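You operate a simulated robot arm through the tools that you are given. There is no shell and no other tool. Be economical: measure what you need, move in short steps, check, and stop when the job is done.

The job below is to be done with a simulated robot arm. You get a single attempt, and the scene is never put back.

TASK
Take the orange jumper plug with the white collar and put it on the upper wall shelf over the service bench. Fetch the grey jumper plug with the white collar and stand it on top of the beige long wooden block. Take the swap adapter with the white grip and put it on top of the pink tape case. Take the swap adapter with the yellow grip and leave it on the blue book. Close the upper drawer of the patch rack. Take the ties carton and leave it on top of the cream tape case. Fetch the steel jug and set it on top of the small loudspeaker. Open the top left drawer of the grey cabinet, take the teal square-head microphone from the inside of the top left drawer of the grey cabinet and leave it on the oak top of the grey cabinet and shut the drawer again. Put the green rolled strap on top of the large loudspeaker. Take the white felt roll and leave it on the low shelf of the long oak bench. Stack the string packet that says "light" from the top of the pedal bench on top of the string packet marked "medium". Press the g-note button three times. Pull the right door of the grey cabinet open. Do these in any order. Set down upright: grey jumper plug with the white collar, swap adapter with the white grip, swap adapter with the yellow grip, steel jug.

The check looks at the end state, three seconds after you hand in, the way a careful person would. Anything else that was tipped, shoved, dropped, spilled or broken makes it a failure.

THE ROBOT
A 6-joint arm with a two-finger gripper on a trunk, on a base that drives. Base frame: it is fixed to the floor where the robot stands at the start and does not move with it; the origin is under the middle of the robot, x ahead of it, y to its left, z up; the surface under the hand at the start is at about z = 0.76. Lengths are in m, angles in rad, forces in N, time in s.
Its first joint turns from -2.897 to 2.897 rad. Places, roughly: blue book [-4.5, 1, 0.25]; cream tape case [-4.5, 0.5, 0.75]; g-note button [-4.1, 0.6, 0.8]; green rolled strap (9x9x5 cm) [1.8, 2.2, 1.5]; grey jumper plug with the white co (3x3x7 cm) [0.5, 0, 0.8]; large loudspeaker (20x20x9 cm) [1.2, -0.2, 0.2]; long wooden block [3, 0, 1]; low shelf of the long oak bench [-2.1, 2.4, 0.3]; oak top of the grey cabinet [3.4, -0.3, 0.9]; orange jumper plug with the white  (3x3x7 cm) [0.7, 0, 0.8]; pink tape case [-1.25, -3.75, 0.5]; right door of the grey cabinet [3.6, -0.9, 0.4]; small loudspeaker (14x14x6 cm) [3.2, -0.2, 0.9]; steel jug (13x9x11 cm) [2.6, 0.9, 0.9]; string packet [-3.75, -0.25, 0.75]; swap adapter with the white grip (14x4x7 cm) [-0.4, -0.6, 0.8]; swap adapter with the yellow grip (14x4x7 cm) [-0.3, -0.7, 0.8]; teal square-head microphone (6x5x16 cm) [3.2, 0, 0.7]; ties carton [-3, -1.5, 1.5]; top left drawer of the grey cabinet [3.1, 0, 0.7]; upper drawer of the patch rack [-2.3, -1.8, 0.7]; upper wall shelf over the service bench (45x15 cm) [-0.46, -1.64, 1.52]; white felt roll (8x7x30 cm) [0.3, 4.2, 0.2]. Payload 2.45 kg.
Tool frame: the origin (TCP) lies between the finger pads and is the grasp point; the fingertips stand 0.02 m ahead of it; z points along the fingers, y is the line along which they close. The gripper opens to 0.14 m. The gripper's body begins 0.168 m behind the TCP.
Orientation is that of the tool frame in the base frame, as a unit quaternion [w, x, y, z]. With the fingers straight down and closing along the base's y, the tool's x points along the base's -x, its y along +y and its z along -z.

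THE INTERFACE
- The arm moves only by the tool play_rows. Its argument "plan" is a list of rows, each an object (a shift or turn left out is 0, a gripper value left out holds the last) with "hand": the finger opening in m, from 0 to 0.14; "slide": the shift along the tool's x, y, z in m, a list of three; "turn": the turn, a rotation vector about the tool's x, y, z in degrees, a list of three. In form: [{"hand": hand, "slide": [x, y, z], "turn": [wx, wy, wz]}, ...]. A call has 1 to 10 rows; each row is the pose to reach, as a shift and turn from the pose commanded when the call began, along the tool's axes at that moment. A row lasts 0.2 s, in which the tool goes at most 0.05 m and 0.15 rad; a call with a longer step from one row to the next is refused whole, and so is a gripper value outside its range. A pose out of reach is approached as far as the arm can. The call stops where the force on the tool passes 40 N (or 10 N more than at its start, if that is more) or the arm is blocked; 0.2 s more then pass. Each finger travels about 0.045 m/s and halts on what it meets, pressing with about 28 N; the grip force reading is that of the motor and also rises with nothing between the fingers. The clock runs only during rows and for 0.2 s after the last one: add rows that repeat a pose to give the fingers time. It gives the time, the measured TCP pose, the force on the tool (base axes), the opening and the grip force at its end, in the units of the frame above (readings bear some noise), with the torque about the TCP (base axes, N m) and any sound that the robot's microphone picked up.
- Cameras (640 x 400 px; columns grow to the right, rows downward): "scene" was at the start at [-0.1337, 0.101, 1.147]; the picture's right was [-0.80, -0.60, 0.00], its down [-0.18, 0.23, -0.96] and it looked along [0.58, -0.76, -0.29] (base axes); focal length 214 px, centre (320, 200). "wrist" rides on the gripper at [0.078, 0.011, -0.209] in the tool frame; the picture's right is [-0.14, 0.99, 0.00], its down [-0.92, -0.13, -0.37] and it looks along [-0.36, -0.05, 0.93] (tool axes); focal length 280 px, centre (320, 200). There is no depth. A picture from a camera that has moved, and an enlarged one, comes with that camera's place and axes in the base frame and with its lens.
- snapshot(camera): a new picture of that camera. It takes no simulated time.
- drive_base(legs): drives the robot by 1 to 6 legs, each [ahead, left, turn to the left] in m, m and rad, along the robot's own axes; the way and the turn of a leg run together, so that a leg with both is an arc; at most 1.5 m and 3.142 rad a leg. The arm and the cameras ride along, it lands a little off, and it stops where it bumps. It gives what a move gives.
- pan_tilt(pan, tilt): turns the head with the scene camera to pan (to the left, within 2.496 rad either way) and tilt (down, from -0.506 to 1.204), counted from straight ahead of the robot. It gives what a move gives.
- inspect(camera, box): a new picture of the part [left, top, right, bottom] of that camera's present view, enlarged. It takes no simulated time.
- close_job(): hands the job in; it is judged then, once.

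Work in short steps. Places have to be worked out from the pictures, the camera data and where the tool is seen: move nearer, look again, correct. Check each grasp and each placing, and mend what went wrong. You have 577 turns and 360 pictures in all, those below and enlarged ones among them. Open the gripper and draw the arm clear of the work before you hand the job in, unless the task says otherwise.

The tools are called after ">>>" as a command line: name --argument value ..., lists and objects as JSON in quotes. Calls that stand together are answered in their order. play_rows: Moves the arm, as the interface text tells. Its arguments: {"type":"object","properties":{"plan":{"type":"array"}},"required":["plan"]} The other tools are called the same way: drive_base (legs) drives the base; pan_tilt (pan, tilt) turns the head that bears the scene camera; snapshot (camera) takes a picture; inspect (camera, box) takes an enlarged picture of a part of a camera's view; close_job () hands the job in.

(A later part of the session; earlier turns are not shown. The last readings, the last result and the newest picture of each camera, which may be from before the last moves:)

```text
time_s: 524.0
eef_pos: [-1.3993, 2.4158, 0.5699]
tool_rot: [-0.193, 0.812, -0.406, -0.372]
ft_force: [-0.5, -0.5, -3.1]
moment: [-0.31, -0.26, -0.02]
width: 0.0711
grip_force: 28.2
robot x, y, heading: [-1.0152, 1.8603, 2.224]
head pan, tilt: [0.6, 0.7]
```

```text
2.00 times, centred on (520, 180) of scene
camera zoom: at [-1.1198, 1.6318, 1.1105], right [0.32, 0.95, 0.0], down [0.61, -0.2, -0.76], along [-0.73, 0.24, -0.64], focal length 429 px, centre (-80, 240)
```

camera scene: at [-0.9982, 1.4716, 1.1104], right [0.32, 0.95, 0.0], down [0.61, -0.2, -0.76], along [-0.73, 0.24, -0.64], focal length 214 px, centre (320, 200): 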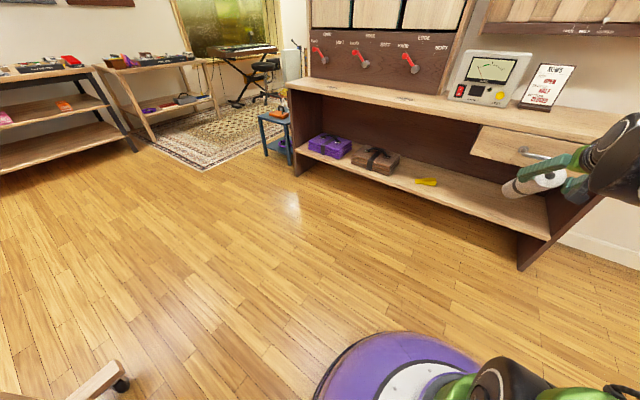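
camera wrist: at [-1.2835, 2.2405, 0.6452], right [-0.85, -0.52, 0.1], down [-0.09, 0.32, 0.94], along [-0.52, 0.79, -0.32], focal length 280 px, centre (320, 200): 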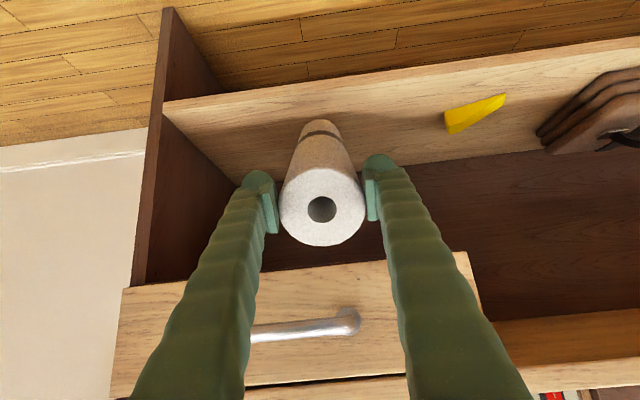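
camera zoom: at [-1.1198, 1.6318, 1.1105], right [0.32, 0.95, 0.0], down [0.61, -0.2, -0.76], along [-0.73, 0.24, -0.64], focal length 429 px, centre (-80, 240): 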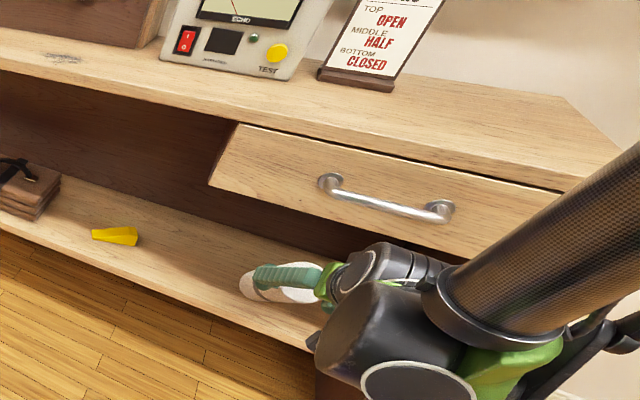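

>>> play_rows --plan '[{"slide": [-0.022, 0, 0.034]}, {"slide": [-0.044, 0, 0.068]}, {"slide": [-0.066, 0, 0.102]}, {"slide": [-0.088, 0, 0.136]}, {"slide": [-0.106, 0, 0.172]}]'

>>> snapshot --camera "wrist"

>>> inspect --camera "scene" --box '[400, 80, 640, 280]'

```text
time_s: 525.2
eef_pos: [-1.5196, 2.5795, 0.5383]
tool_rot: [-0.191, 0.813, -0.405, -0.373]
ft_force: [-0.4, 0.0, -3.3]
moment: [-0.3, -0.2, 0.01]
width: 0.071
grip_force: 28.2
robot x, y, heading: [-1.0126, 1.8614, 2.214]
head pan, tilt: [0.6, 0.7]
```

```text
127 pictures are left
camera wrist: at [-1.4028, 2.4015, 0.6141], right [-0.85, -0.52, 0.1], down [-0.09, 0.32, 0.94], along [-0.52, 0.79, -0.32], focal length 280 px, centre (320, 200)
```

wrist: 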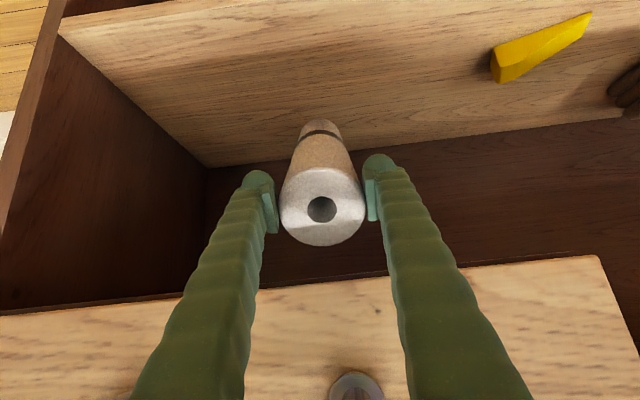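

```text
2.00 times, centred on (520, 180) of scene
camera zoom: at [-1.1198, 1.6318, 1.1105], right [0.32, 0.95, 0.0], down [0.61, -0.2, -0.76], along [-0.73, 0.24, -0.64], focal length 429 px, centre (-80, 240)
```

zoom: 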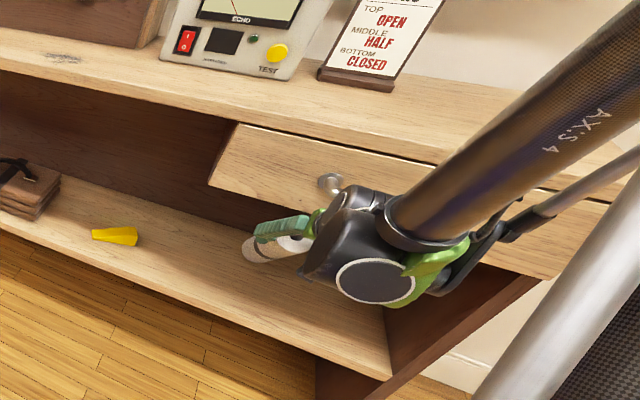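

Inside now; I lower in steps, letting the far end rest on the shelf and the roll pivot flat.

>>> play_rows --plan '[{"slide": [0.02, 0, 0.017]}, {"slide": [0.04, 0, 0.034]}, {"slide": [0.06, 0, 0.05]}, {"slide": [0.075, 0, 0.063]}, {"slide": [0.09, 0, 0.076]}, {"slide": [0.105, 0, 0.088]}]'

>>> snapshot --camera "wrist"

```text
time_s: 526.6
eef_pos: [-1.5309, 2.5944, 0.4315]
tool_rot: [-0.191, 0.813, -0.406, -0.371]
ft_force: [0.2, -0.7, -0.8]
moment: [0.09, 0.04, -0.07]
width: 0.0708
grip_force: 27.1
out of reach, approached as far as the arm can: row 4, 5, 6
robot x, y, heading: [-1.0129, 1.8618, 2.222]
head pan, tilt: [0.6, 0.7]
```

```text
125 pictures are left
camera wrist: at [-1.4153, 2.4195, 0.5076], right [-0.85, -0.52, 0.1], down [-0.09, 0.33, 0.94], along [-0.52, 0.79, -0.33], focal length 280 px, centre (320, 200)
```

wrist: 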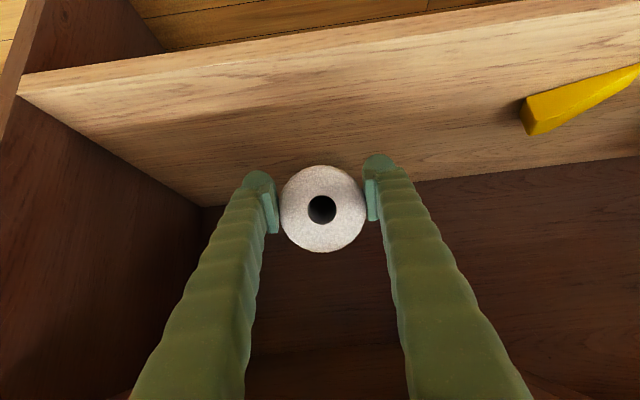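

The roll is pivoting nicely (about 17° left). I reduce the tilt and keep lowering.

>>> play_rows --plan '[{"slide": [0.008, 0, 0.006], "turn": [0, 3, 0]}, {"slide": [0.016, 0, 0.013], "turn": [0, 6, 0]}, {"slide": [0.027, 0, 0.022], "turn": [0, 9, 0]}, {"slide": [0.038, 0, 0.032], "turn": [0, 12, 0]}, {"slide": [0.05, 0, 0.042], "turn": [0, 15, 0]}, {"slide": [0.059, 0, 0.05], "turn": [0, 15, 0]}, {"slide": [0.067, 0, 0.057], "turn": [0, 15, 0]}]'

>>> snapshot --camera "wrist"

```text
time_s: 528.2
eef_pos: [-1.5283, 2.5984, 0.3414]
tool_rot: [-0.137, 0.854, -0.428, -0.264]
ft_force: [-0.9, 0.9, -1.3]
moment: [0.17, 0.13, 0.07]
width: 0.0706
grip_force: 27.8
robot x, y, heading: [-1.0146, 1.8618, 2.223]
head pan, tilt: [0.6, 0.7]
```

```text
124 pictures are left
camera wrist: at [-1.4296, 2.4423, 0.4688], right [-0.86, -0.5, 0.07], down [-0.23, 0.51, 0.83], along [-0.45, 0.7, -0.56], focal length 280 px, centre (320, 200)
```

wrist: 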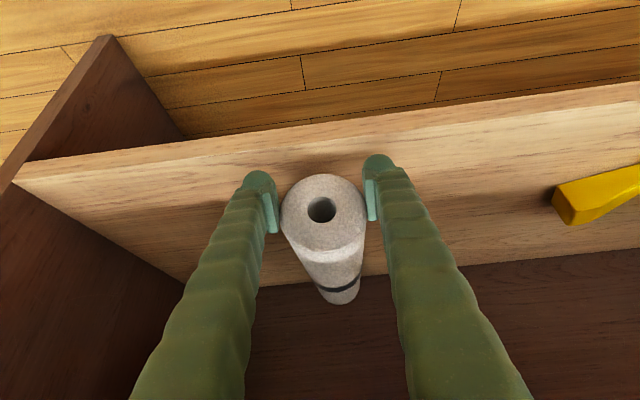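

>>> play_rows --plan '[{"slide": [0.002, 0, 0.003]}, {"slide": [0.0035, 0, 0.005]}, {"slide": [0.005, 0, 0.007]}, {"slide": [0.0065, 0, 0.009]}, {"slide": [0.008, 0, 0.0115]}, {"slide": [0.0095, 0, 0.0135]}]'

>>> snapshot --camera "wrist"

```text
time_s: 529.6
eef_pos: [-1.5301, 2.5975, 0.3258]
tool_rot: [-0.138, 0.854, -0.427, -0.264]
ft_force: [0.5, -0.5, -1.4]
moment: [0.27, 0.18, 0.04]
width: 0.0705
grip_force: 27.4
robot x, y, heading: [-1.0159, 1.8613, 2.218]
head pan, tilt: [0.6, 0.7]
```

```text
123 pictures are left
camera wrist: at [-1.4299, 2.4417, 0.4526], right [-0.86, -0.5, 0.07], down [-0.23, 0.51, 0.83], along [-0.45, 0.7, -0.56], focal length 280 px, centre (320, 200)
```

wrist: 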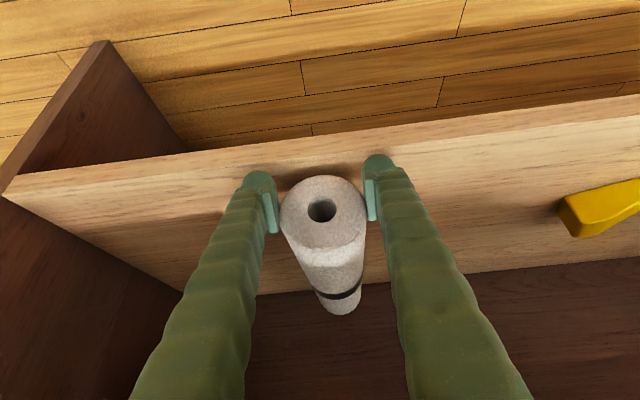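

The shelf is only about 26 cm deep, so along this axis the roll would overhang. I lift out and re-approach at a 55° yaw so it lies diagonally, fully on the shelf.

>>> play_rows --plan '[{"slide": [-0.02, 0, -0.028]}, {"slide": [-0.045, 0, -0.06]}, {"slide": [-0.01, 0, -0.085]}, {"slide": [0.025, 0, -0.11]}, {"slide": [0.06, 0, -0.135]}]'

>>> drive_base --legs '[[-0.22, 0, 0]]'

>>> snapshot --camera "wrist"

>>> snapshot --camera "scene"

```text
time_s: 530.8
eef_pos: [-1.4618, 2.5063, 0.4211]
tool_rot: [-0.137, 0.854, -0.428, -0.262]
ft_force: [-1.3, 0.6, -3.3]
moment: [-0.4, -0.37, 0.02]
width: 0.0705
grip_force: 28.0
out of reach, approached as far as the arm can: row 5
robot x, y, heading: [-1.0136, 1.8605, 2.219]
head pan, tilt: [0.6, 0.7]
```

```text
time_s: 532.5
eef_pos: [-1.3284, 2.3286, 0.4204]
tool_rot: [-0.137, 0.854, -0.427, -0.262]
ft_force: [0.7, 0.5, -3.0]
moment: [-0.42, -0.32, 0.01]
width: 0.0705
grip_force: 27.9
robot x, y, heading: [-0.8785, 1.684, 2.218]
head pan, tilt: [0.6, 0.7]
```

```text
122 pictures are left
camera wrist: at [-1.2295, 2.1747, 0.5492], right [-0.86, -0.5, 0.07], down [-0.23, 0.51, 0.82], along [-0.45, 0.69, -0.56], focal length 280 px, centre (320, 200)
```

wrist: 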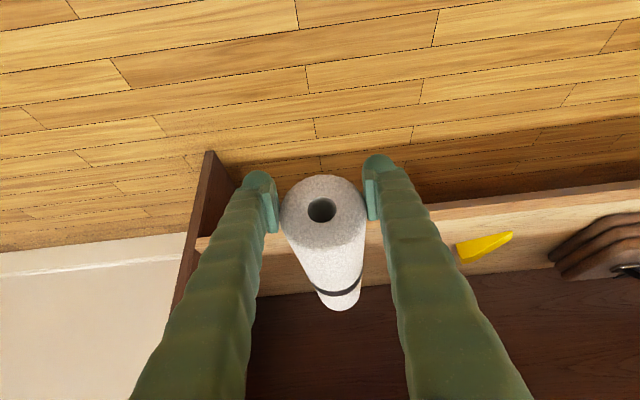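

```text
121 pictures are left
camera scene: at [-0.9851, 1.4551, 1.1105], right [0.31, 0.95, 0.0], down [0.61, -0.2, -0.76], along [-0.73, 0.24, -0.64], focal length 214 px, centre (320, 200)
```

scene: 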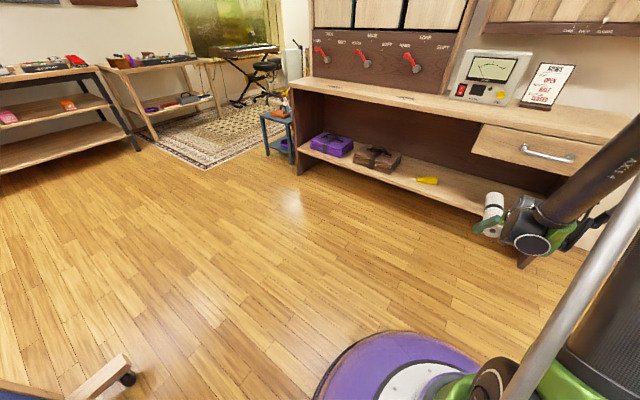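

>>> drive_base --legs '[[0, 0.88, 0], [0, 0, -0.964]]'

>>> snapshot --camera "wrist"

```text
time_s: 539.6
eef_pos: [-1.3184, 1.8878, 0.42]
tool_rot: [0.24, -0.566, 0.77, 0.17]
ft_force: [0.5, 0.2, -4.3]
moment: [-0.53, 0.15, 0.0]
width: 0.0702
grip_force: 28.1
robot x, y, heading: [-1.5821, 1.1473, 1.275]
head pan, tilt: [0.6, 0.7]
```

```text
120 pictures are left
camera wrist: at [-1.3856, 1.716, 0.5491], right [-0.91, 0.41, 0.07], down [0.28, 0.49, 0.82], along [0.3, 0.77, -0.56], focal length 280 px, centre (320, 200)
```

wrist: 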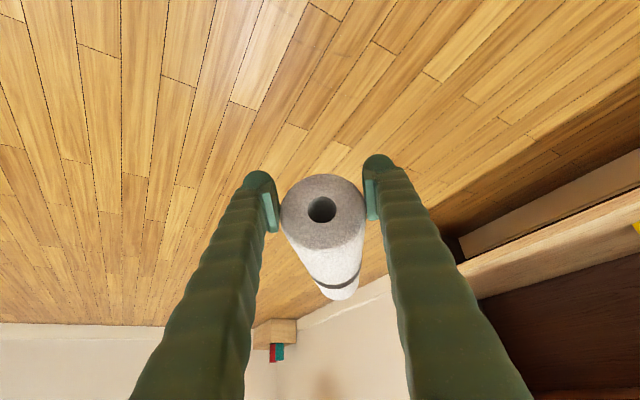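

>>> drive_base --legs '[[0.38, 0.54, -0.01]]'

>>> snapshot --camera "wrist"

>>> snapshot --camera "scene"

```text
time_s: 543.2
eef_pos: [-1.7028, 2.4105, 0.4204]
tool_rot: [0.242, -0.558, 0.776, 0.169]
ft_force: [0.1, 0.3, -3.0]
moment: [-0.52, 0.16, 0.02]
width: 0.0703
grip_force: 27.4
robot x, y, heading: [-1.9814, 1.6785, 1.253]
head pan, tilt: [0.6, 0.7]
```

```text
119 pictures are left
camera wrist: at [-1.7724, 2.2413, 0.5491], right [-0.9, 0.43, 0.07], down [0.29, 0.48, 0.82], along [0.32, 0.76, -0.56], focal length 280 px, centre (320, 200)
```

wrist: 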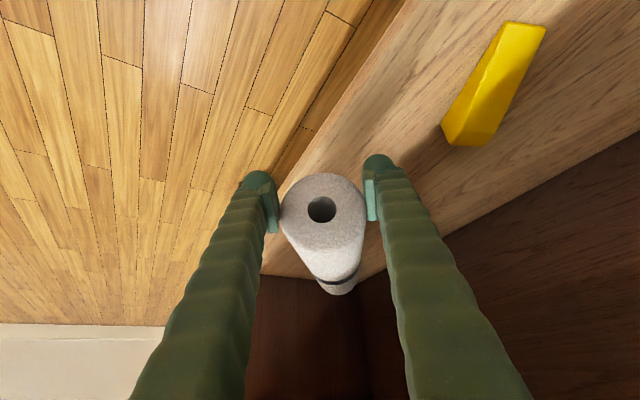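

```text
118 pictures are left
camera scene: at [-2.2278, 1.6331, 1.1105], right [0.96, 0.28, 0.0], down [0.18, -0.62, -0.76], along [-0.21, 0.73, -0.64], focal length 214 px, centre (320, 200)
```

scene: 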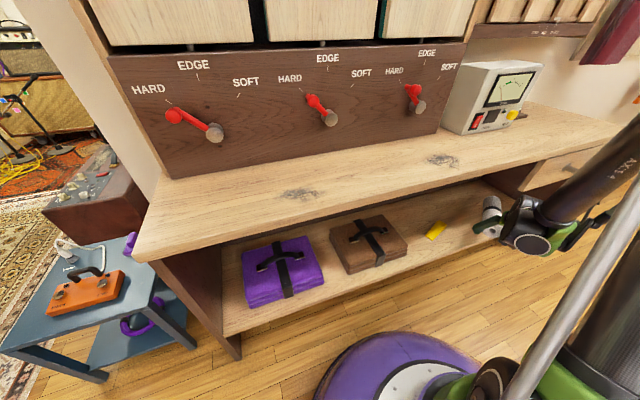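

>>> play_rows --plan '[{"slide": [0.013, 0.01, 0.018]}, {"slide": [0.026, 0.02, 0.037]}, {"slide": [0.037, 0.03, 0.053]}, {"slide": [0.012, 0.04, 0.07]}, {"slide": [-0.017, 0.05, 0.09]}, {"slide": [-0.046, 0.05, 0.11]}, {"slide": [-0.075, 0.05, 0.13]}, {"slide": [-0.085, 0.05, 0.138]}]'

>>> snapshot --camera "wrist"

>>> inspect --camera "scene" --box '[380, 130, 640, 300]'

```text
time_s: 545.0
eef_pos: [-1.7025, 2.5662, 0.3552]
tool_rot: [0.242, -0.558, 0.775, 0.169]
ft_force: [-0.6, -1.9, -1.0]
moment: [0.04, -0.03, -0.01]
width: 0.07
grip_force: 27.9
out of reach, approached as far as the arm can: row 1, 2, 3, 4, 5
robot x, y, heading: [-1.9797, 1.6797, 1.256]
head pan, tilt: [0.6, 0.7]
```

```text
117 pictures are left
camera wrist: at [-1.7721, 2.3963, 0.4842], right [-0.9, 0.43, 0.07], down [0.29, 0.48, 0.82], along [0.32, 0.76, -0.56], focal length 280 px, centre (320, 200)
```

wrist: 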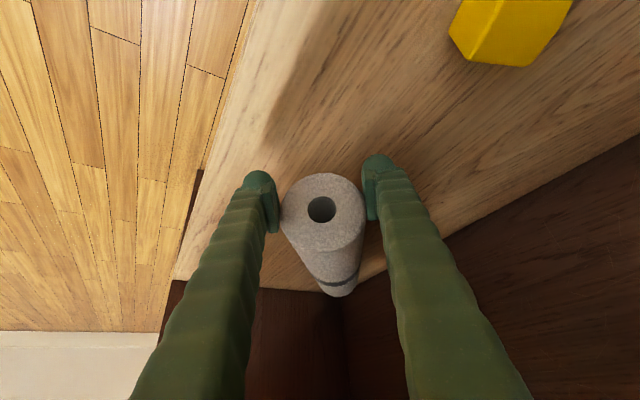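

```text
2.35 times, centred on (510, 215) of scene
camera zoom: at [-2.2279, 1.633, 1.1105], right [0.96, 0.28, 0.0], down [0.18, -0.62, -0.76], along [-0.21, 0.73, -0.64], focal length 505 px, centre (-127, 165)
```

zoom: 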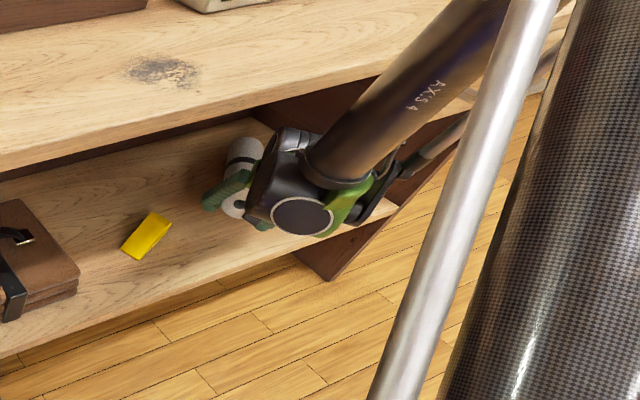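

>>> play_rows --plan '[{"slide": [0.003, 0, 0.004]}, {"slide": [0.006, 0, 0.008]}, {"slide": [0.0085, 0, 0.012]}, {"slide": [0.0115, 0, 0.0165]}, {"slide": [0.0145, 0, 0.0205]}]'

>>> snapshot --camera "wrist"

```text
time_s: 546.2
eef_pos: [-1.7021, 2.5675, 0.3292]
tool_rot: [0.242, -0.558, 0.776, 0.169]
ft_force: [-0.1, -1.0, -0.7]
moment: [0.25, -0.15, -0.13]
width: 0.0703
grip_force: 28.0
robot x, y, heading: [-1.9823, 1.6775, 1.259]
head pan, tilt: [0.6, 0.7]
```

```text
115 pictures are left
camera wrist: at [-1.7723, 2.3972, 0.4578], right [-0.9, 0.43, 0.07], down [0.29, 0.48, 0.82], along [0.32, 0.76, -0.56], focal length 280 px, centre (320, 200)
```

wrist: 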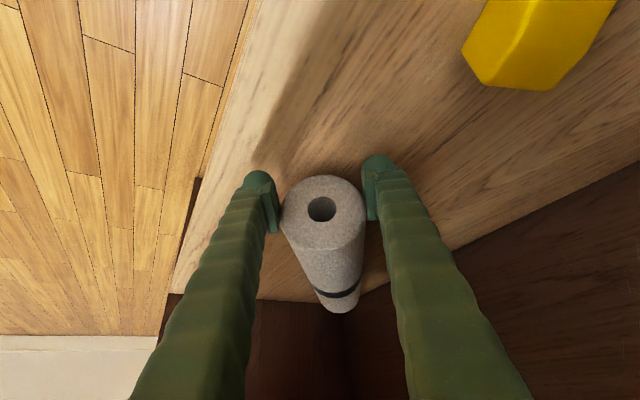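

>>> play_rows --plan '[{"slide": [0.0025, 0, 0.0035]}, {"slide": [0.005, 0, 0.007]}, {"slide": [0.0075, 0, 0.0105]}, {"slide": [0.01, 0, 0.014]}, {"slide": [0.0125, 0, 0.0175]}]'

>>> snapshot --camera "wrist"

```text
time_s: 547.4
eef_pos: [-1.7019, 2.5657, 0.3121]
tool_rot: [0.245, -0.557, 0.775, 0.17]
ft_force: [-2.9, -5.3, 26.1]
moment: [0.4, -0.12, 0.01]
width: 0.0699
grip_force: 27.8
robot x, y, heading: [-1.9779, 1.6783, 1.258]
head pan, tilt: [0.6, 0.7]
stopped in row 5: the force on the tool passed its limit at 48 N (the readings are from after the stop); the commanded pose is now the measured one
```

```text
114 pictures are left
camera wrist: at [-1.7725, 2.3953, 0.439], right [-0.9, 0.42, 0.07], down [0.29, 0.48, 0.83], along [0.32, 0.77, -0.56], focal length 280 px, centre (320, 200)
```

wrist: 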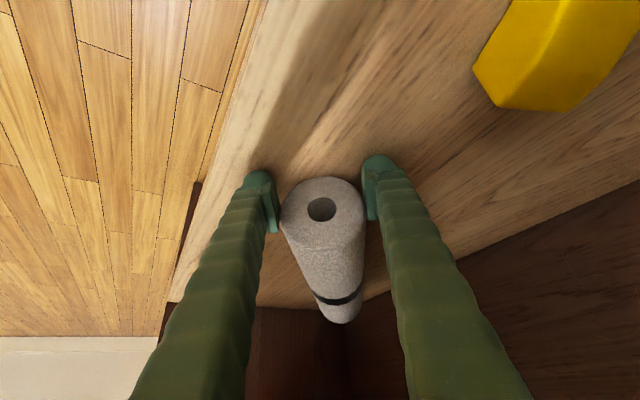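

Resting on the shelf. Release and draw back.

>>> play_rows --plan '[{"slide": [-0.002, 0, -0.003], "hand": 0.08}, {"slide": [-0.002, 0, -0.003], "hand": 0.095}, {"slide": [-0.002, 0, -0.003], "hand": 0.1}, {"slide": [-0.002, 0, -0.003], "hand": 0.1}]'

>>> snapshot --camera "wrist"

```text
time_s: 548.4
eef_pos: [-1.7024, 2.5683, 0.315]
tool_rot: [0.243, -0.558, 0.775, 0.17]
ft_force: [-0.3, 0.1, 0.3]
moment: [0.01, 0.01, -0.02]
width: 0.1001
grip_force: 0.0
robot x, y, heading: [-1.9797, 1.6779, 1.249]
head pan, tilt: [0.6, 0.7]
```

```text
113 pictures are left
camera wrist: at [-1.7718, 2.3962, 0.4419], right [-0.9, 0.42, 0.07], down [0.29, 0.48, 0.83], along [0.32, 0.77, -0.56], focal length 280 px, centre (320, 200)
```

wrist: 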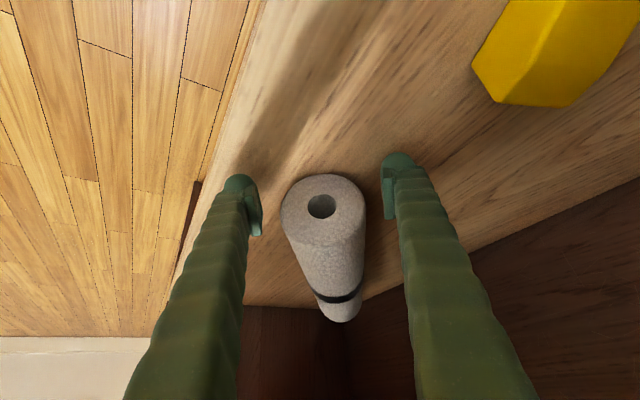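

Stable. Back out along the tool axis, then away.

>>> play_rows --plan '[{"slide": [0, 0, -0.03]}, {"slide": [0.02, 0, -0.06]}, {"slide": [0.05, 0, -0.09]}, {"slide": [0.08, 0, -0.12]}, {"slide": [0.11, 0, -0.15]}]'

>>> drive_base --legs '[[-0.35, -0.35, 0]]'

>>> snapshot --camera "wrist"

>>> snapshot --camera "scene"

```text
time_s: 549.6
eef_pos: [-1.7499, 2.4341, 0.4162]
tool_rot: [0.242, -0.558, 0.776, 0.168]
ft_force: [0.2, -0.3, -0.4]
moment: [-0.05, 0.0, -0.03]
width: 0.1001
grip_force: 0.2
out of reach, approached as far as the arm can: row 3, 4, 5
robot x, y, heading: [-1.9804, 1.679, 1.256]
head pan, tilt: [0.6, 0.7]
```

```text
time_s: 552.5
eef_pos: [-1.5251, 1.9936, 0.4157]
tool_rot: [0.241, -0.557, 0.777, 0.168]
ft_force: [0.1, -0.5, -0.1]
moment: [-0.01, 0.0, 0.03]
width: 0.0999
grip_force: 0.0
robot x, y, heading: [-1.7547, 1.2342, 1.249]
head pan, tilt: [0.6, 0.7]
```

```text
112 pictures are left
camera wrist: at [-1.5959, 1.8244, 0.5441], right [-0.9, 0.43, 0.07], down [0.29, 0.49, 0.82], along [0.32, 0.76, -0.56], focal length 280 px, centre (320, 200)
```

wrist: 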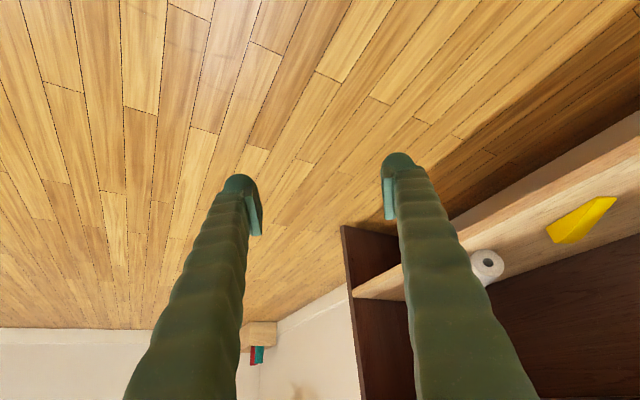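

```text
111 pictures are left
camera scene: at [-2.0058, 1.1949, 1.1104], right [0.96, 0.28, 0.0], down [0.18, -0.62, -0.76], along [-0.21, 0.73, -0.64], focal length 214 px, centre (320, 200)
```

scene: 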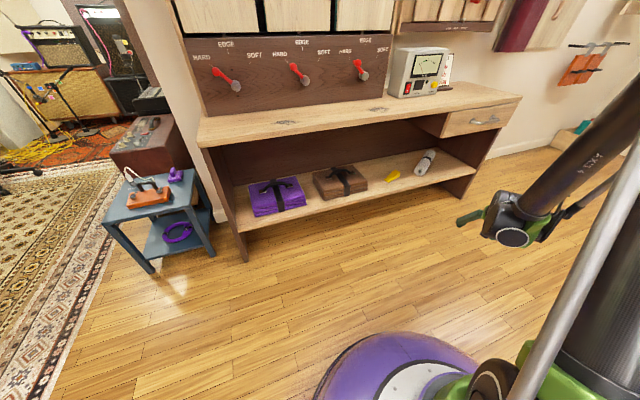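

The felt roll lies fully on the low shelf. Now I fold the arm up and head for the grey plug, going around the panels.

>>> play_rows --plan '[{"slide": [-0.015, 0, -0.04], "turn": [0, 4, 0]}, {"slide": [-0.03, 0, -0.085], "turn": [0, 8, 0]}, {"slide": [-0.045, 0, -0.13], "turn": [0, 12, 0]}, {"slide": [-0.06, 0, -0.175], "turn": [0, 16, 0]}, {"slide": [-0.075, 0, -0.22], "turn": [0, 20, 0]}, {"slide": [-0.09, 0, -0.265], "turn": [0, 24, 0]}, {"slide": [-0.105, 0, -0.31], "turn": [0, 28, 0]}, {"slide": [-0.115, 0, -0.355], "turn": [0, 32, 0]}, {"slide": [-0.12, 0, -0.4], "turn": [0, 35, 0]}, {"slide": [-0.12, 0, -0.445], "turn": [0, 35, 0]}]'

>>> drive_base --legs '[[-0.6, 0.43, 0], [0, 0, -2.176]]'

>>> play_rows --plan '[{"slide": [0.04, 0, -0.03]}, {"slide": [0.08, 0, -0.06]}, {"slide": [0.12, 0, -0.09]}, {"slide": [0.16, 0, -0.12]}]'

>>> drive_base --legs '[[1.4, 0, 0], [0.15, 1.3, 0]]'

```text
time_s: 554.7
eef_pos: [-1.5758, 1.8541, 0.8496]
tool_rot: [-0.003, -0.581, 0.814, -0.007]
ft_force: [0.6, 0.2, 0.5]
moment: [-0.06, 0.01, -0.01]
width: 0.1002
grip_force: 0.1
robot x, y, heading: [-1.7578, 1.2379, 1.249]
head pan, tilt: [0.6, 0.7]
```

```text
time_s: 563.9
eef_pos: [-1.9464, 0.3077, 0.8503]
tool_rot: [-0.008, 0.451, 0.892, -0.001]
ft_force: [-0.1, -0.6, -1.1]
moment: [0.01, 0.0, 0.03]
width: 0.1001
grip_force: 0.1
robot x, y, heading: [-2.3516, 0.8055, -0.93]
head pan, tilt: [0.6, 0.7]
```

```text
time_s: 564.9
eef_pos: [-2.0404, 0.4326, 0.975]
tool_rot: [-0.008, 0.451, 0.892, -0.001]
ft_force: [0.4, -1.1, 0.0]
moment: [0.06, 0.06, 0.03]
width: 0.0998
grip_force: 0.1
robot x, y, heading: [-2.35, 0.8071, -0.928]
head pan, tilt: [0.6, 0.7]
```

```text
time_s: 578.1
eef_pos: [-0.0642, 0.0112, 0.9724]
tool_rot: [-0.008, 0.435, 0.9, -0.001]
ft_force: [0.7, 0.5, 0.6]
moment: [-0.01, -0.02, 0.01]
width: 0.1001
grip_force: 0.1
robot x, y, heading: [-0.3883, 0.3726, -0.894]
head pan, tilt: [0.6, 0.7]
```

I position in front of the patch board's L socket.

>>> drive_base --legs '[[0.1, 0.42, -0.03]]'

>>> play_rows --plan '[{"slide": [-0.01, 0, -0.02], "turn": [0, 0, -8]}, {"slide": [-0.02, 0, -0.04], "turn": [0, 0, -16]}, {"slide": [-0.03, 0, -0.06], "turn": [0, 0, -24]}, {"slide": [-0.04, 0, -0.08], "turn": [0, 0, -32]}, {"slide": [-0.05, 0, -0.09], "turn": [0, 0, -40]}, {"slide": [-0.06, 0, -0.09], "turn": [0, 0, -48]}, {"slide": [-0.07, 0, -0.09], "turn": [0, 0, -56]}, {"slide": [-0.08, 0, -0.09], "turn": [0, 0, -64]}, {"slide": [-0.09, 0, -0.09], "turn": [0, 0, -72]}, {"slide": [-0.1, 0, -0.09], "turn": [0, 0, -80]}]'

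>>> snapshot --camera "wrist"

>>> snapshot --camera "scene"

```text
time_s: 580.8
eef_pos: [0.3169, 0.1799, 0.9739]
tool_rot: [-0.009, 0.451, 0.893, -0.001]
ft_force: [-0.3, -0.6, 0.4]
moment: [0.01, 0.01, -0.03]
width: 0.1001
grip_force: 0.0
robot x, y, heading: [0.0105, 0.554, -0.926]
head pan, tilt: [0.6, 0.7]
```

```text
time_s: 583.0
eef_pos: [0.3784, 0.0977, 1.062]
tool_rot: [-0.006, -0.229, 0.973, 0.005]
ft_force: [0.1, 0.0, -0.2]
moment: [-0.05, 0.01, 0.0]
width: 0.1002
grip_force: 0.1
robot x, y, heading: [0.0067, 0.551, -0.93]
head pan, tilt: [0.6, 0.7]
```

```text
110 pictures are left
camera wrist: at [0.3064, 0.0714, 1.2713], right [-0.32, 0.95, 0.01], down [0.89, 0.29, 0.36], along [0.34, 0.12, -0.93], focal length 280 px, centre (320, 200)
```

wrist: 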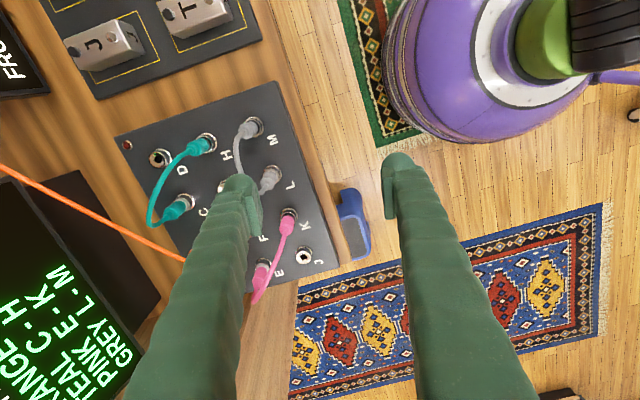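

```text
109 pictures are left
camera scene: at [0.1138, 0.7844, 1.1104], right [-0.32, -0.95, 0.0], down [-0.61, 0.21, -0.76], along [0.72, -0.24, -0.64], focal length 214 px, centre (320, 200)
```

scene: 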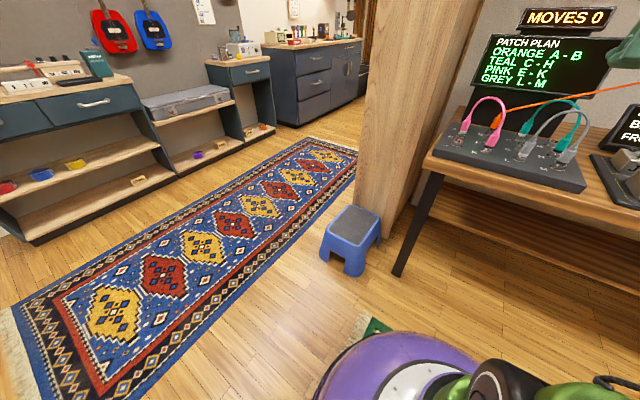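

The grey L plug appears where predicted (0.457,0.034). I finish the yaw and move above it.

>>> play_rows --plan '[{"hand": 0.07, "slide": [-0.02, -0.03, 0], "turn": [0, 0, -5]}, {"slide": [-0.0426, -0.06, 0], "turn": [0, 0, -9]}, {"slide": [-0.0426, -0.0915, 0], "turn": [0, 0, -9]}, {"slide": [-0.0426, -0.0915, 0.04], "turn": [0, 0, -9]}, {"slide": [-0.0426, -0.0915, 0.07], "turn": [0, 0, -9]}]'

>>> inspect --camera "wrist" --box '[220, 80, 420, 240]'

```text
time_s: 584.1
eef_pos: [0.4554, 0.0324, 0.9892]
tool_rot: [-0.006, -0.304, 0.953, 0.006]
ft_force: [0.0, 0.4, -0.4]
moment: [-0.02, -0.03, -0.01]
width: 0.0698
grip_force: 0.1
robot x, y, heading: [0.009, 0.5566, -0.924]
head pan, tilt: [0.6, 0.7]
```

```text
2.50 times, centred on (320, 160) of wrist
camera zoom: at [0.3872, -0.0054, 1.198], right [-0.46, 0.89, 0.01], down [0.83, 0.43, 0.36], along [0.31, 0.18, -0.93], focal length 701 px, centre (320, 300)
```

zoom: 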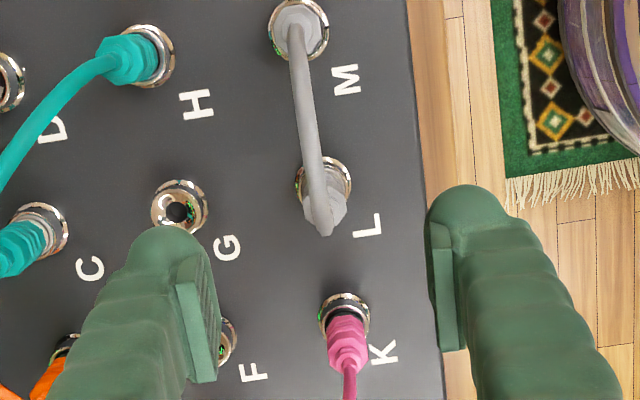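

>>> play_rows --plan '[{"slide": [-0.007, 0.003, 0.04]}, {"slide": [-0.007, 0.003, 0.08]}, {"slide": [-0.007, 0.003, 0.115]}, {"slide": [-0.007, 0.003, 0.135]}, {"slide": [-0.007, 0.003, 0.143]}]'

>>> inspect --camera "wrist" --box '[220, 80, 420, 240]'

```text
time_s: 585.4
eef_pos: [0.4579, 0.0432, 0.8472]
tool_rot: [-0.006, -0.304, 0.953, 0.005]
ft_force: [0.5, 0.3, -0.1]
moment: [0.03, -0.02, -0.01]
width: 0.0703
grip_force: 0.1
robot x, y, heading: [0.006, 0.557, -0.929]
head pan, tilt: [0.6, 0.7]
```

```text
2.50 times, centred on (320, 160) of wrist
camera zoom: at [0.3913, 0.0039, 1.0568], right [-0.46, 0.89, 0.01], down [0.83, 0.43, 0.36], along [0.31, 0.18, -0.93], focal length 701 px, centre (320, 300)
```

zoom: 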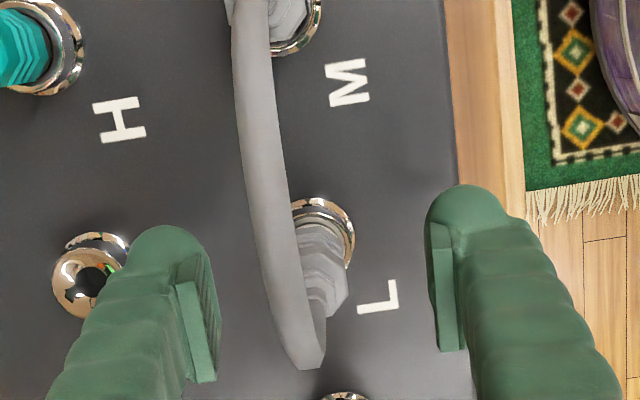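

>>> play_rows --plan '[{"hand": 0.0}, {"hand": 0.0}, {"hand": 0.0}, {"hand": 0.0}, {"hand": 0.0}, {"slide": [0, 0, -0.01], "hand": 0.0}, {"slide": [0, 0, -0.03], "hand": 0.0}, {"slide": [0, 0, -0.07], "hand": 0.0}, {"slide": [0, 0, -0.11], "hand": 0.0}, {"slide": [0, 0, -0.15], "hand": 0.0}]'

>>> snapshot --camera "wrist"

```text
time_s: 587.5
eef_pos: [0.4594, 0.0415, 0.999]
tool_rot: [-0.007, -0.304, 0.953, 0.005]
ft_force: [0.4, -0.7, -0.1]
moment: [-0.02, 0.01, 0.0]
width: 0.0206
grip_force: 27.5
robot x, y, heading: [0.0072, 0.554, -0.927]
head pan, tilt: [0.6, 0.7]
```

```text
106 pictures are left
camera wrist: at [0.3921, 0.0025, 1.2082], right [-0.46, 0.89, 0.01], down [0.83, 0.43, 0.36], along [0.31, 0.18, -0.93], focal length 280 px, centre (320, 200)
```

wrist: 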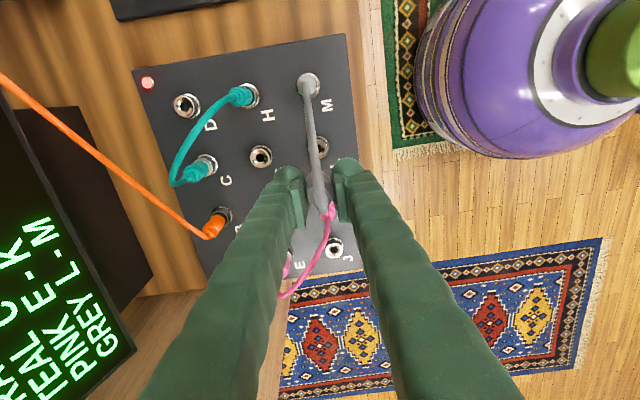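

Grey plug is out. I retract and drive around the wooden panel toward the grey cabinet.

>>> play_rows --plan '[{"slide": [0, 0.04, -0.03]}, {"slide": [0, 0.08, -0.06]}, {"slide": [0, 0.12, -0.09]}, {"slide": [0, 0.15, -0.11]}]'

>>> drive_base --legs '[[-0.1, 0, 0], [0, 1.35, 0]]'

>>> pan_tilt --pan 0.5 --tilt 0.3

>>> snapshot --camera "scene"

>>> pan_tilt --pan 1.5 --tilt 0.2

>>> snapshot --camera "scene"

```text
time_s: 588.5
eef_pos: [0.3735, 0.1654, 1.1084]
tool_rot: [-0.006, -0.303, 0.953, 0.006]
ft_force: [0.0, 0.3, 0.0]
moment: [0.05, 0.03, 0.02]
width: 0.0205
grip_force: 28.3
robot x, y, heading: [0.0061, 0.5577, -0.93]
head pan, tilt: [0.6, 0.7]
```

```text
time_s: 595.9
eef_pos: [1.3665, 1.0361, 1.1102]
tool_rot: [-0.007, -0.305, 0.952, 0.004]
ft_force: [-0.4, 0.8, 0.3]
moment: [0.02, -0.01, -0.04]
width: 0.0204
grip_force: 28.2
robot x, y, heading: [1.0003, 1.4249, -0.924]
head pan, tilt: [0.6, 0.7]
```

```text
time_s: 596.8
eef_pos: [1.3672, 1.0362, 1.1091]
tool_rot: [-0.006, -0.304, 0.953, 0.005]
ft_force: [0.2, -0.1, -0.6]
moment: [0.05, 0.01, -0.02]
width: 0.0204
grip_force: 27.6
robot x, y, heading: [0.9968, 1.4289, -0.926]
head pan, tilt: [0.499, 0.3]
```

```text
105 pictures are left
camera scene: at [1.1104, 1.6441, 1.1465], right [-0.41, -0.91, 0.0], down [-0.27, 0.12, -0.95], along [0.87, -0.39, -0.3], focal length 214 px, centre (320, 200)
```

scene: 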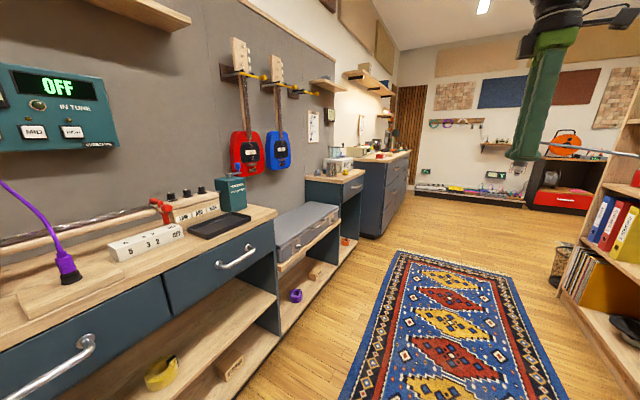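

```text
time_s: 598.0
eef_pos: [1.367, 1.0352, 1.1083]
tool_rot: [-0.006, -0.305, 0.952, 0.005]
ft_force: [-0.6, 0.0, -0.9]
moment: [-0.01, -0.01, 0.04]
width: 0.0201
grip_force: 28.0
robot x, y, heading: [1.001, 1.4258, -0.924]
head pan, tilt: [1.499, 0.201]
```

```text
104 pictures are left
camera scene: at [1.1036, 1.7332, 1.1558], right [0.54, -0.84, 0.0], down [-0.17, -0.11, -0.98], along [0.82, 0.53, -0.2], focal length 214 px, centre (320, 200)
```

scene: 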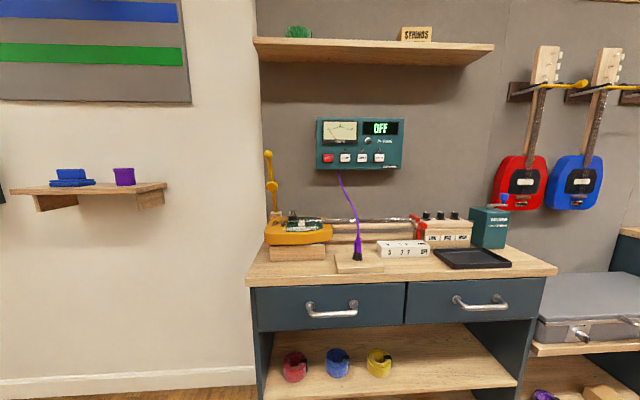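

The green strap is visible on the top shelf here; I first deliver the plug. Drive ahead along the aisle to the grey cabinet.

>>> drive_base --legs '[[1.2, 0, 0], [1.0, 0, 0]]'

>>> pan_tilt --pan 1.2 --tilt 0.4

>>> snapshot --camera "scene"

```text
time_s: 608.9
eef_pos: [2.6851, -0.709, 1.1086]
tool_rot: [-0.006, -0.306, 0.952, 0.005]
ft_force: [1.5, -0.1, 0.1]
moment: [0.01, 0.03, -0.01]
width: 0.0205
grip_force: 28.1
robot x, y, heading: [2.315, -0.3196, -0.923]
head pan, tilt: [1.499, 0.201]
```

```text
time_s: 609.7
eef_pos: [2.685, -0.7078, 1.1082]
tool_rot: [-0.005, -0.307, 0.952, 0.005]
ft_force: [0.1, 0.4, -0.3]
moment: [0.02, 0.01, -0.01]
width: 0.0207
grip_force: 27.9
robot x, y, heading: [2.3175, -0.3176, -0.918]
head pan, tilt: [1.201, 0.4]
```

```text
103 pictures are left
camera scene: at [2.4299, -0.0386, 1.1373], right [0.28, -0.96, 0.0], down [-0.37, -0.11, -0.92], along [0.89, 0.26, -0.39], focal length 214 px, centre (320, 200)
```

scene: 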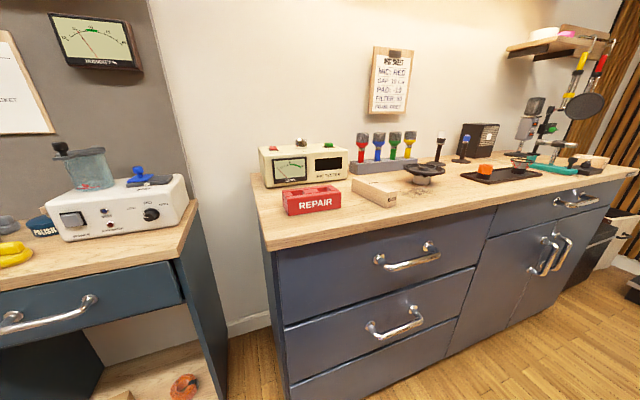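

>>> inspect --camera "scene" --box '[250, 100, 450, 230]'

>>> inspect --camera "scene" --box '[420, 90, 640, 230]'

```text
3.08 times, centred on (350, 165) of scene
camera zoom: at [2.4299, -0.0386, 1.1373], right [0.28, -0.96, 0.0], down [-0.37, -0.11, -0.92], along [0.89, 0.26, -0.39], focal length 660 px, centre (228, 308)
```

zoom: 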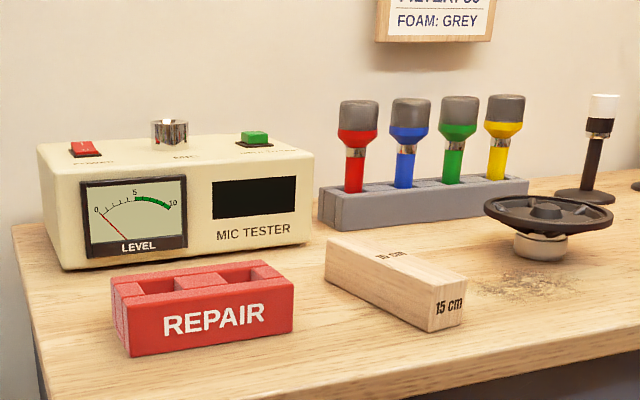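

```text
2.86 times, centred on (530, 160) of scene
camera zoom: at [2.4299, -0.0386, 1.1373], right [0.28, -0.96, 0.0], down [-0.37, -0.11, -0.92], along [0.89, 0.26, -0.39], focal length 613 px, centre (-280, 314)
```

zoom: 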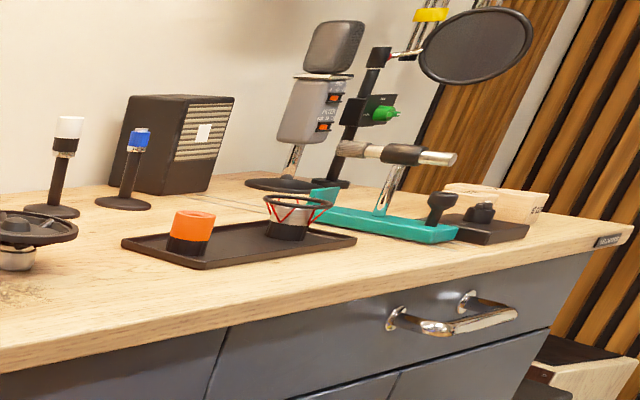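

Block centre top is about (3.028,-0.02), z≈0.945. I turn the base to face the cabinet and look again.

>>> drive_base --legs '[[0, 0, 1.561]]'

>>> pan_tilt --pan 0.4 --tilt 0.4

>>> snapshot --camera "scene"

>>> snapshot --camera "wrist"

```text
time_s: 613.8
eef_pos: [2.7174, 0.0324, 1.109]
tool_rot: [0.008, 0.882, -0.471, 0.0]
ft_force: [-0.3, 0.4, -0.3]
moment: [-0.01, -0.02, -0.01]
width: 0.0204
grip_force: 27.6
robot x, y, heading: [2.3161, -0.325, 0.617]
head pan, tilt: [1.201, 0.4]
```

```text
time_s: 614.9
eef_pos: [2.7169, 0.033, 1.1094]
tool_rot: [0.008, 0.882, -0.471, 0.0]
ft_force: [-0.1, 0.5, -1.4]
moment: [-0.02, 0.0, -0.06]
width: 0.0204
grip_force: 27.6
robot x, y, heading: [2.3165, -0.3217, 0.618]
head pan, tilt: [0.4, 0.4]
```

```text
100 pictures are left
camera scene: at [2.1092, -0.2095, 1.1373], right [0.85, -0.53, 0.0], down [-0.2, -0.33, -0.92], along [0.48, 0.78, -0.39], focal length 214 px, centre (320, 200)
```

scene: 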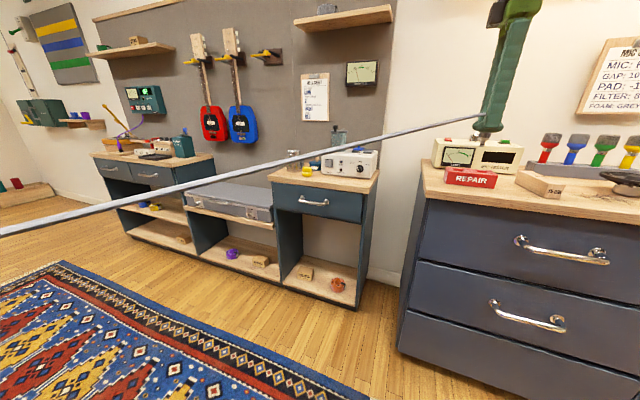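

```text
99 pictures are left
camera wrist: at [2.7511, -0.0365, 1.3186], right [-0.9, -0.44, 0.01], down [-0.4, 0.84, 0.36], along [-0.17, 0.32, -0.93], focal length 280 px, centre (320, 200)
```

wrist: 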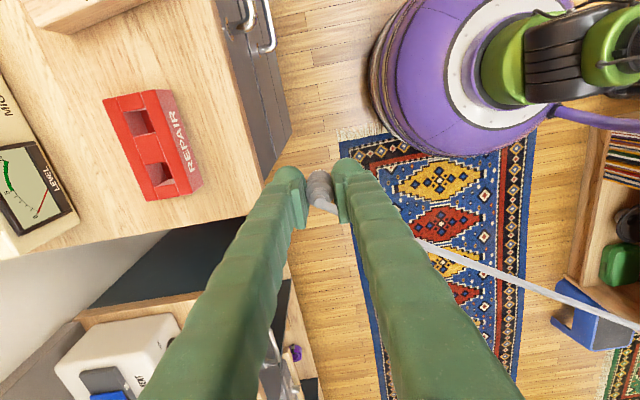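

>>> play_rows --plan '[{"slide": [0.03, -0.033, 0]}, {"slide": [0.062, -0.066, 0]}, {"slide": [0.093, -0.099, 0]}, {"slide": [0.124, -0.132, 0]}, {"slide": [0.155, -0.165, 0]}, {"slide": [0.186, -0.198, 0]}, {"slide": [0.217, -0.229, 0]}, {"slide": [0.217, -0.229, 0]}]'

>>> inspect --camera "wrist" --box '[180, 60, 460, 260]'

>>> inspect --camera "scene" --box '[420, 60, 640, 210]'

```text
time_s: 616.7
eef_pos: [3.0266, -0.0207, 1.1071]
tool_rot: [0.008, 0.882, -0.471, 0.0]
ft_force: [-0.2, 0.2, -1.2]
moment: [-0.03, 0.0, -0.02]
width: 0.0204
grip_force: 28.2
robot x, y, heading: [2.3156, -0.3225, 0.613]
head pan, tilt: [0.4, 0.4]
```

```text
2.00 times, centred on (320, 160) of wrist
camera zoom: at [3.0617, -0.0893, 1.3171], right [-0.9, -0.44, 0.01], down [-0.4, 0.84, 0.36], along [-0.17, 0.32, -0.93], focal length 561 px, centre (320, 280)
```

zoom: 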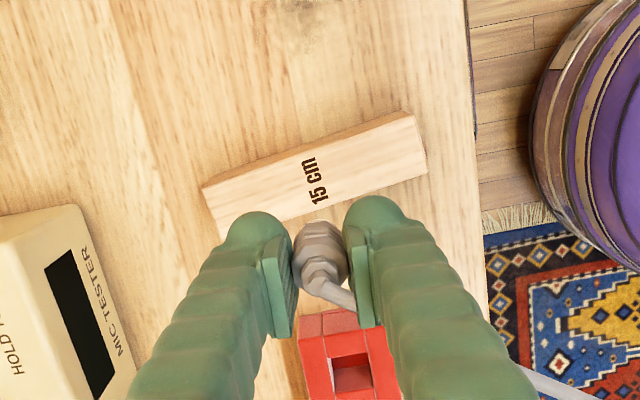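

```text
2.67 times, centred on (530, 135) of scene
camera zoom: at [2.1094, -0.2095, 1.1373], right [0.85, -0.53, 0.0], down [-0.21, -0.33, -0.92], along [0.49, 0.78, -0.39], focal length 572 px, centre (-240, 373)
```

zoom: 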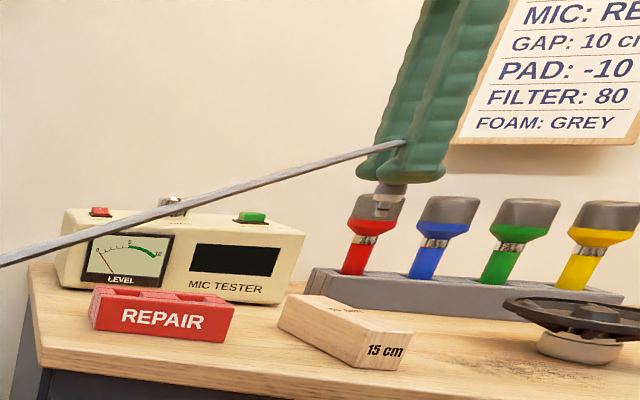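

Aligned over the block. The plug's bottom is ~5.4 cm under the TCP; lower gently to contact.

>>> play_rows --plan '[{"slide": [0.006, 0.003, 0.03]}, {"slide": [0.006, 0.003, 0.06]}, {"slide": [0.006, 0.003, 0.085]}, {"slide": [0.006, 0.003, 0.095]}, {"slide": [0.006, 0.003, 0.1]}, {"slide": [0.006, 0.003, 0.104]}, {"slide": [0.006, 0.003, 0.108]}, {"slide": [0.006, 0.003, 0.112]}, {"slide": [0.006, 0.003, 0.116]}]'

>>> inspect --camera "scene" --box '[500, 110, 600, 210]'

```text
time_s: 618.5
eef_pos: [3.0271, -0.0284, 0.9982]
tool_rot: [0.009, 0.882, -0.471, 0.001]
ft_force: [-1.1, -1.0, 21.2]
moment: [-0.07, 0.1, 0.0]
width: 0.0205
grip_force: 27.8
robot x, y, heading: [2.3165, -0.3208, 0.619]
head pan, tilt: [0.4, 0.4]
stopped in row 8: the force on the tool passed its limit at 47 N (the readings are from after the stop); the commanded pose is now the measured one
```

```text
4.00 times, centred on (550, 160) of scene
camera zoom: at [2.1087, -0.2098, 1.1372], right [0.85, -0.53, 0.0], down [-0.2, -0.33, -0.92], along [0.49, 0.78, -0.39], focal length 858 px, centre (-600, 360)
```

zoom: 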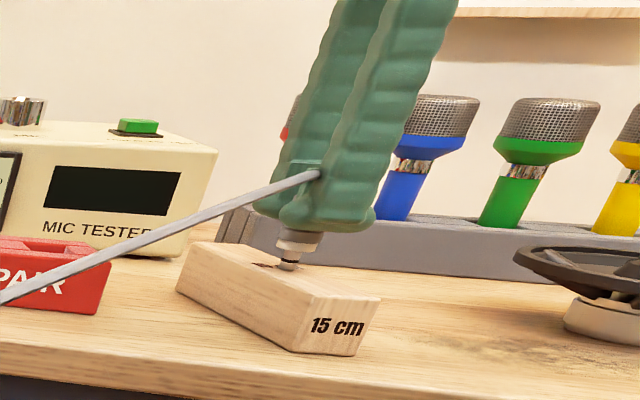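

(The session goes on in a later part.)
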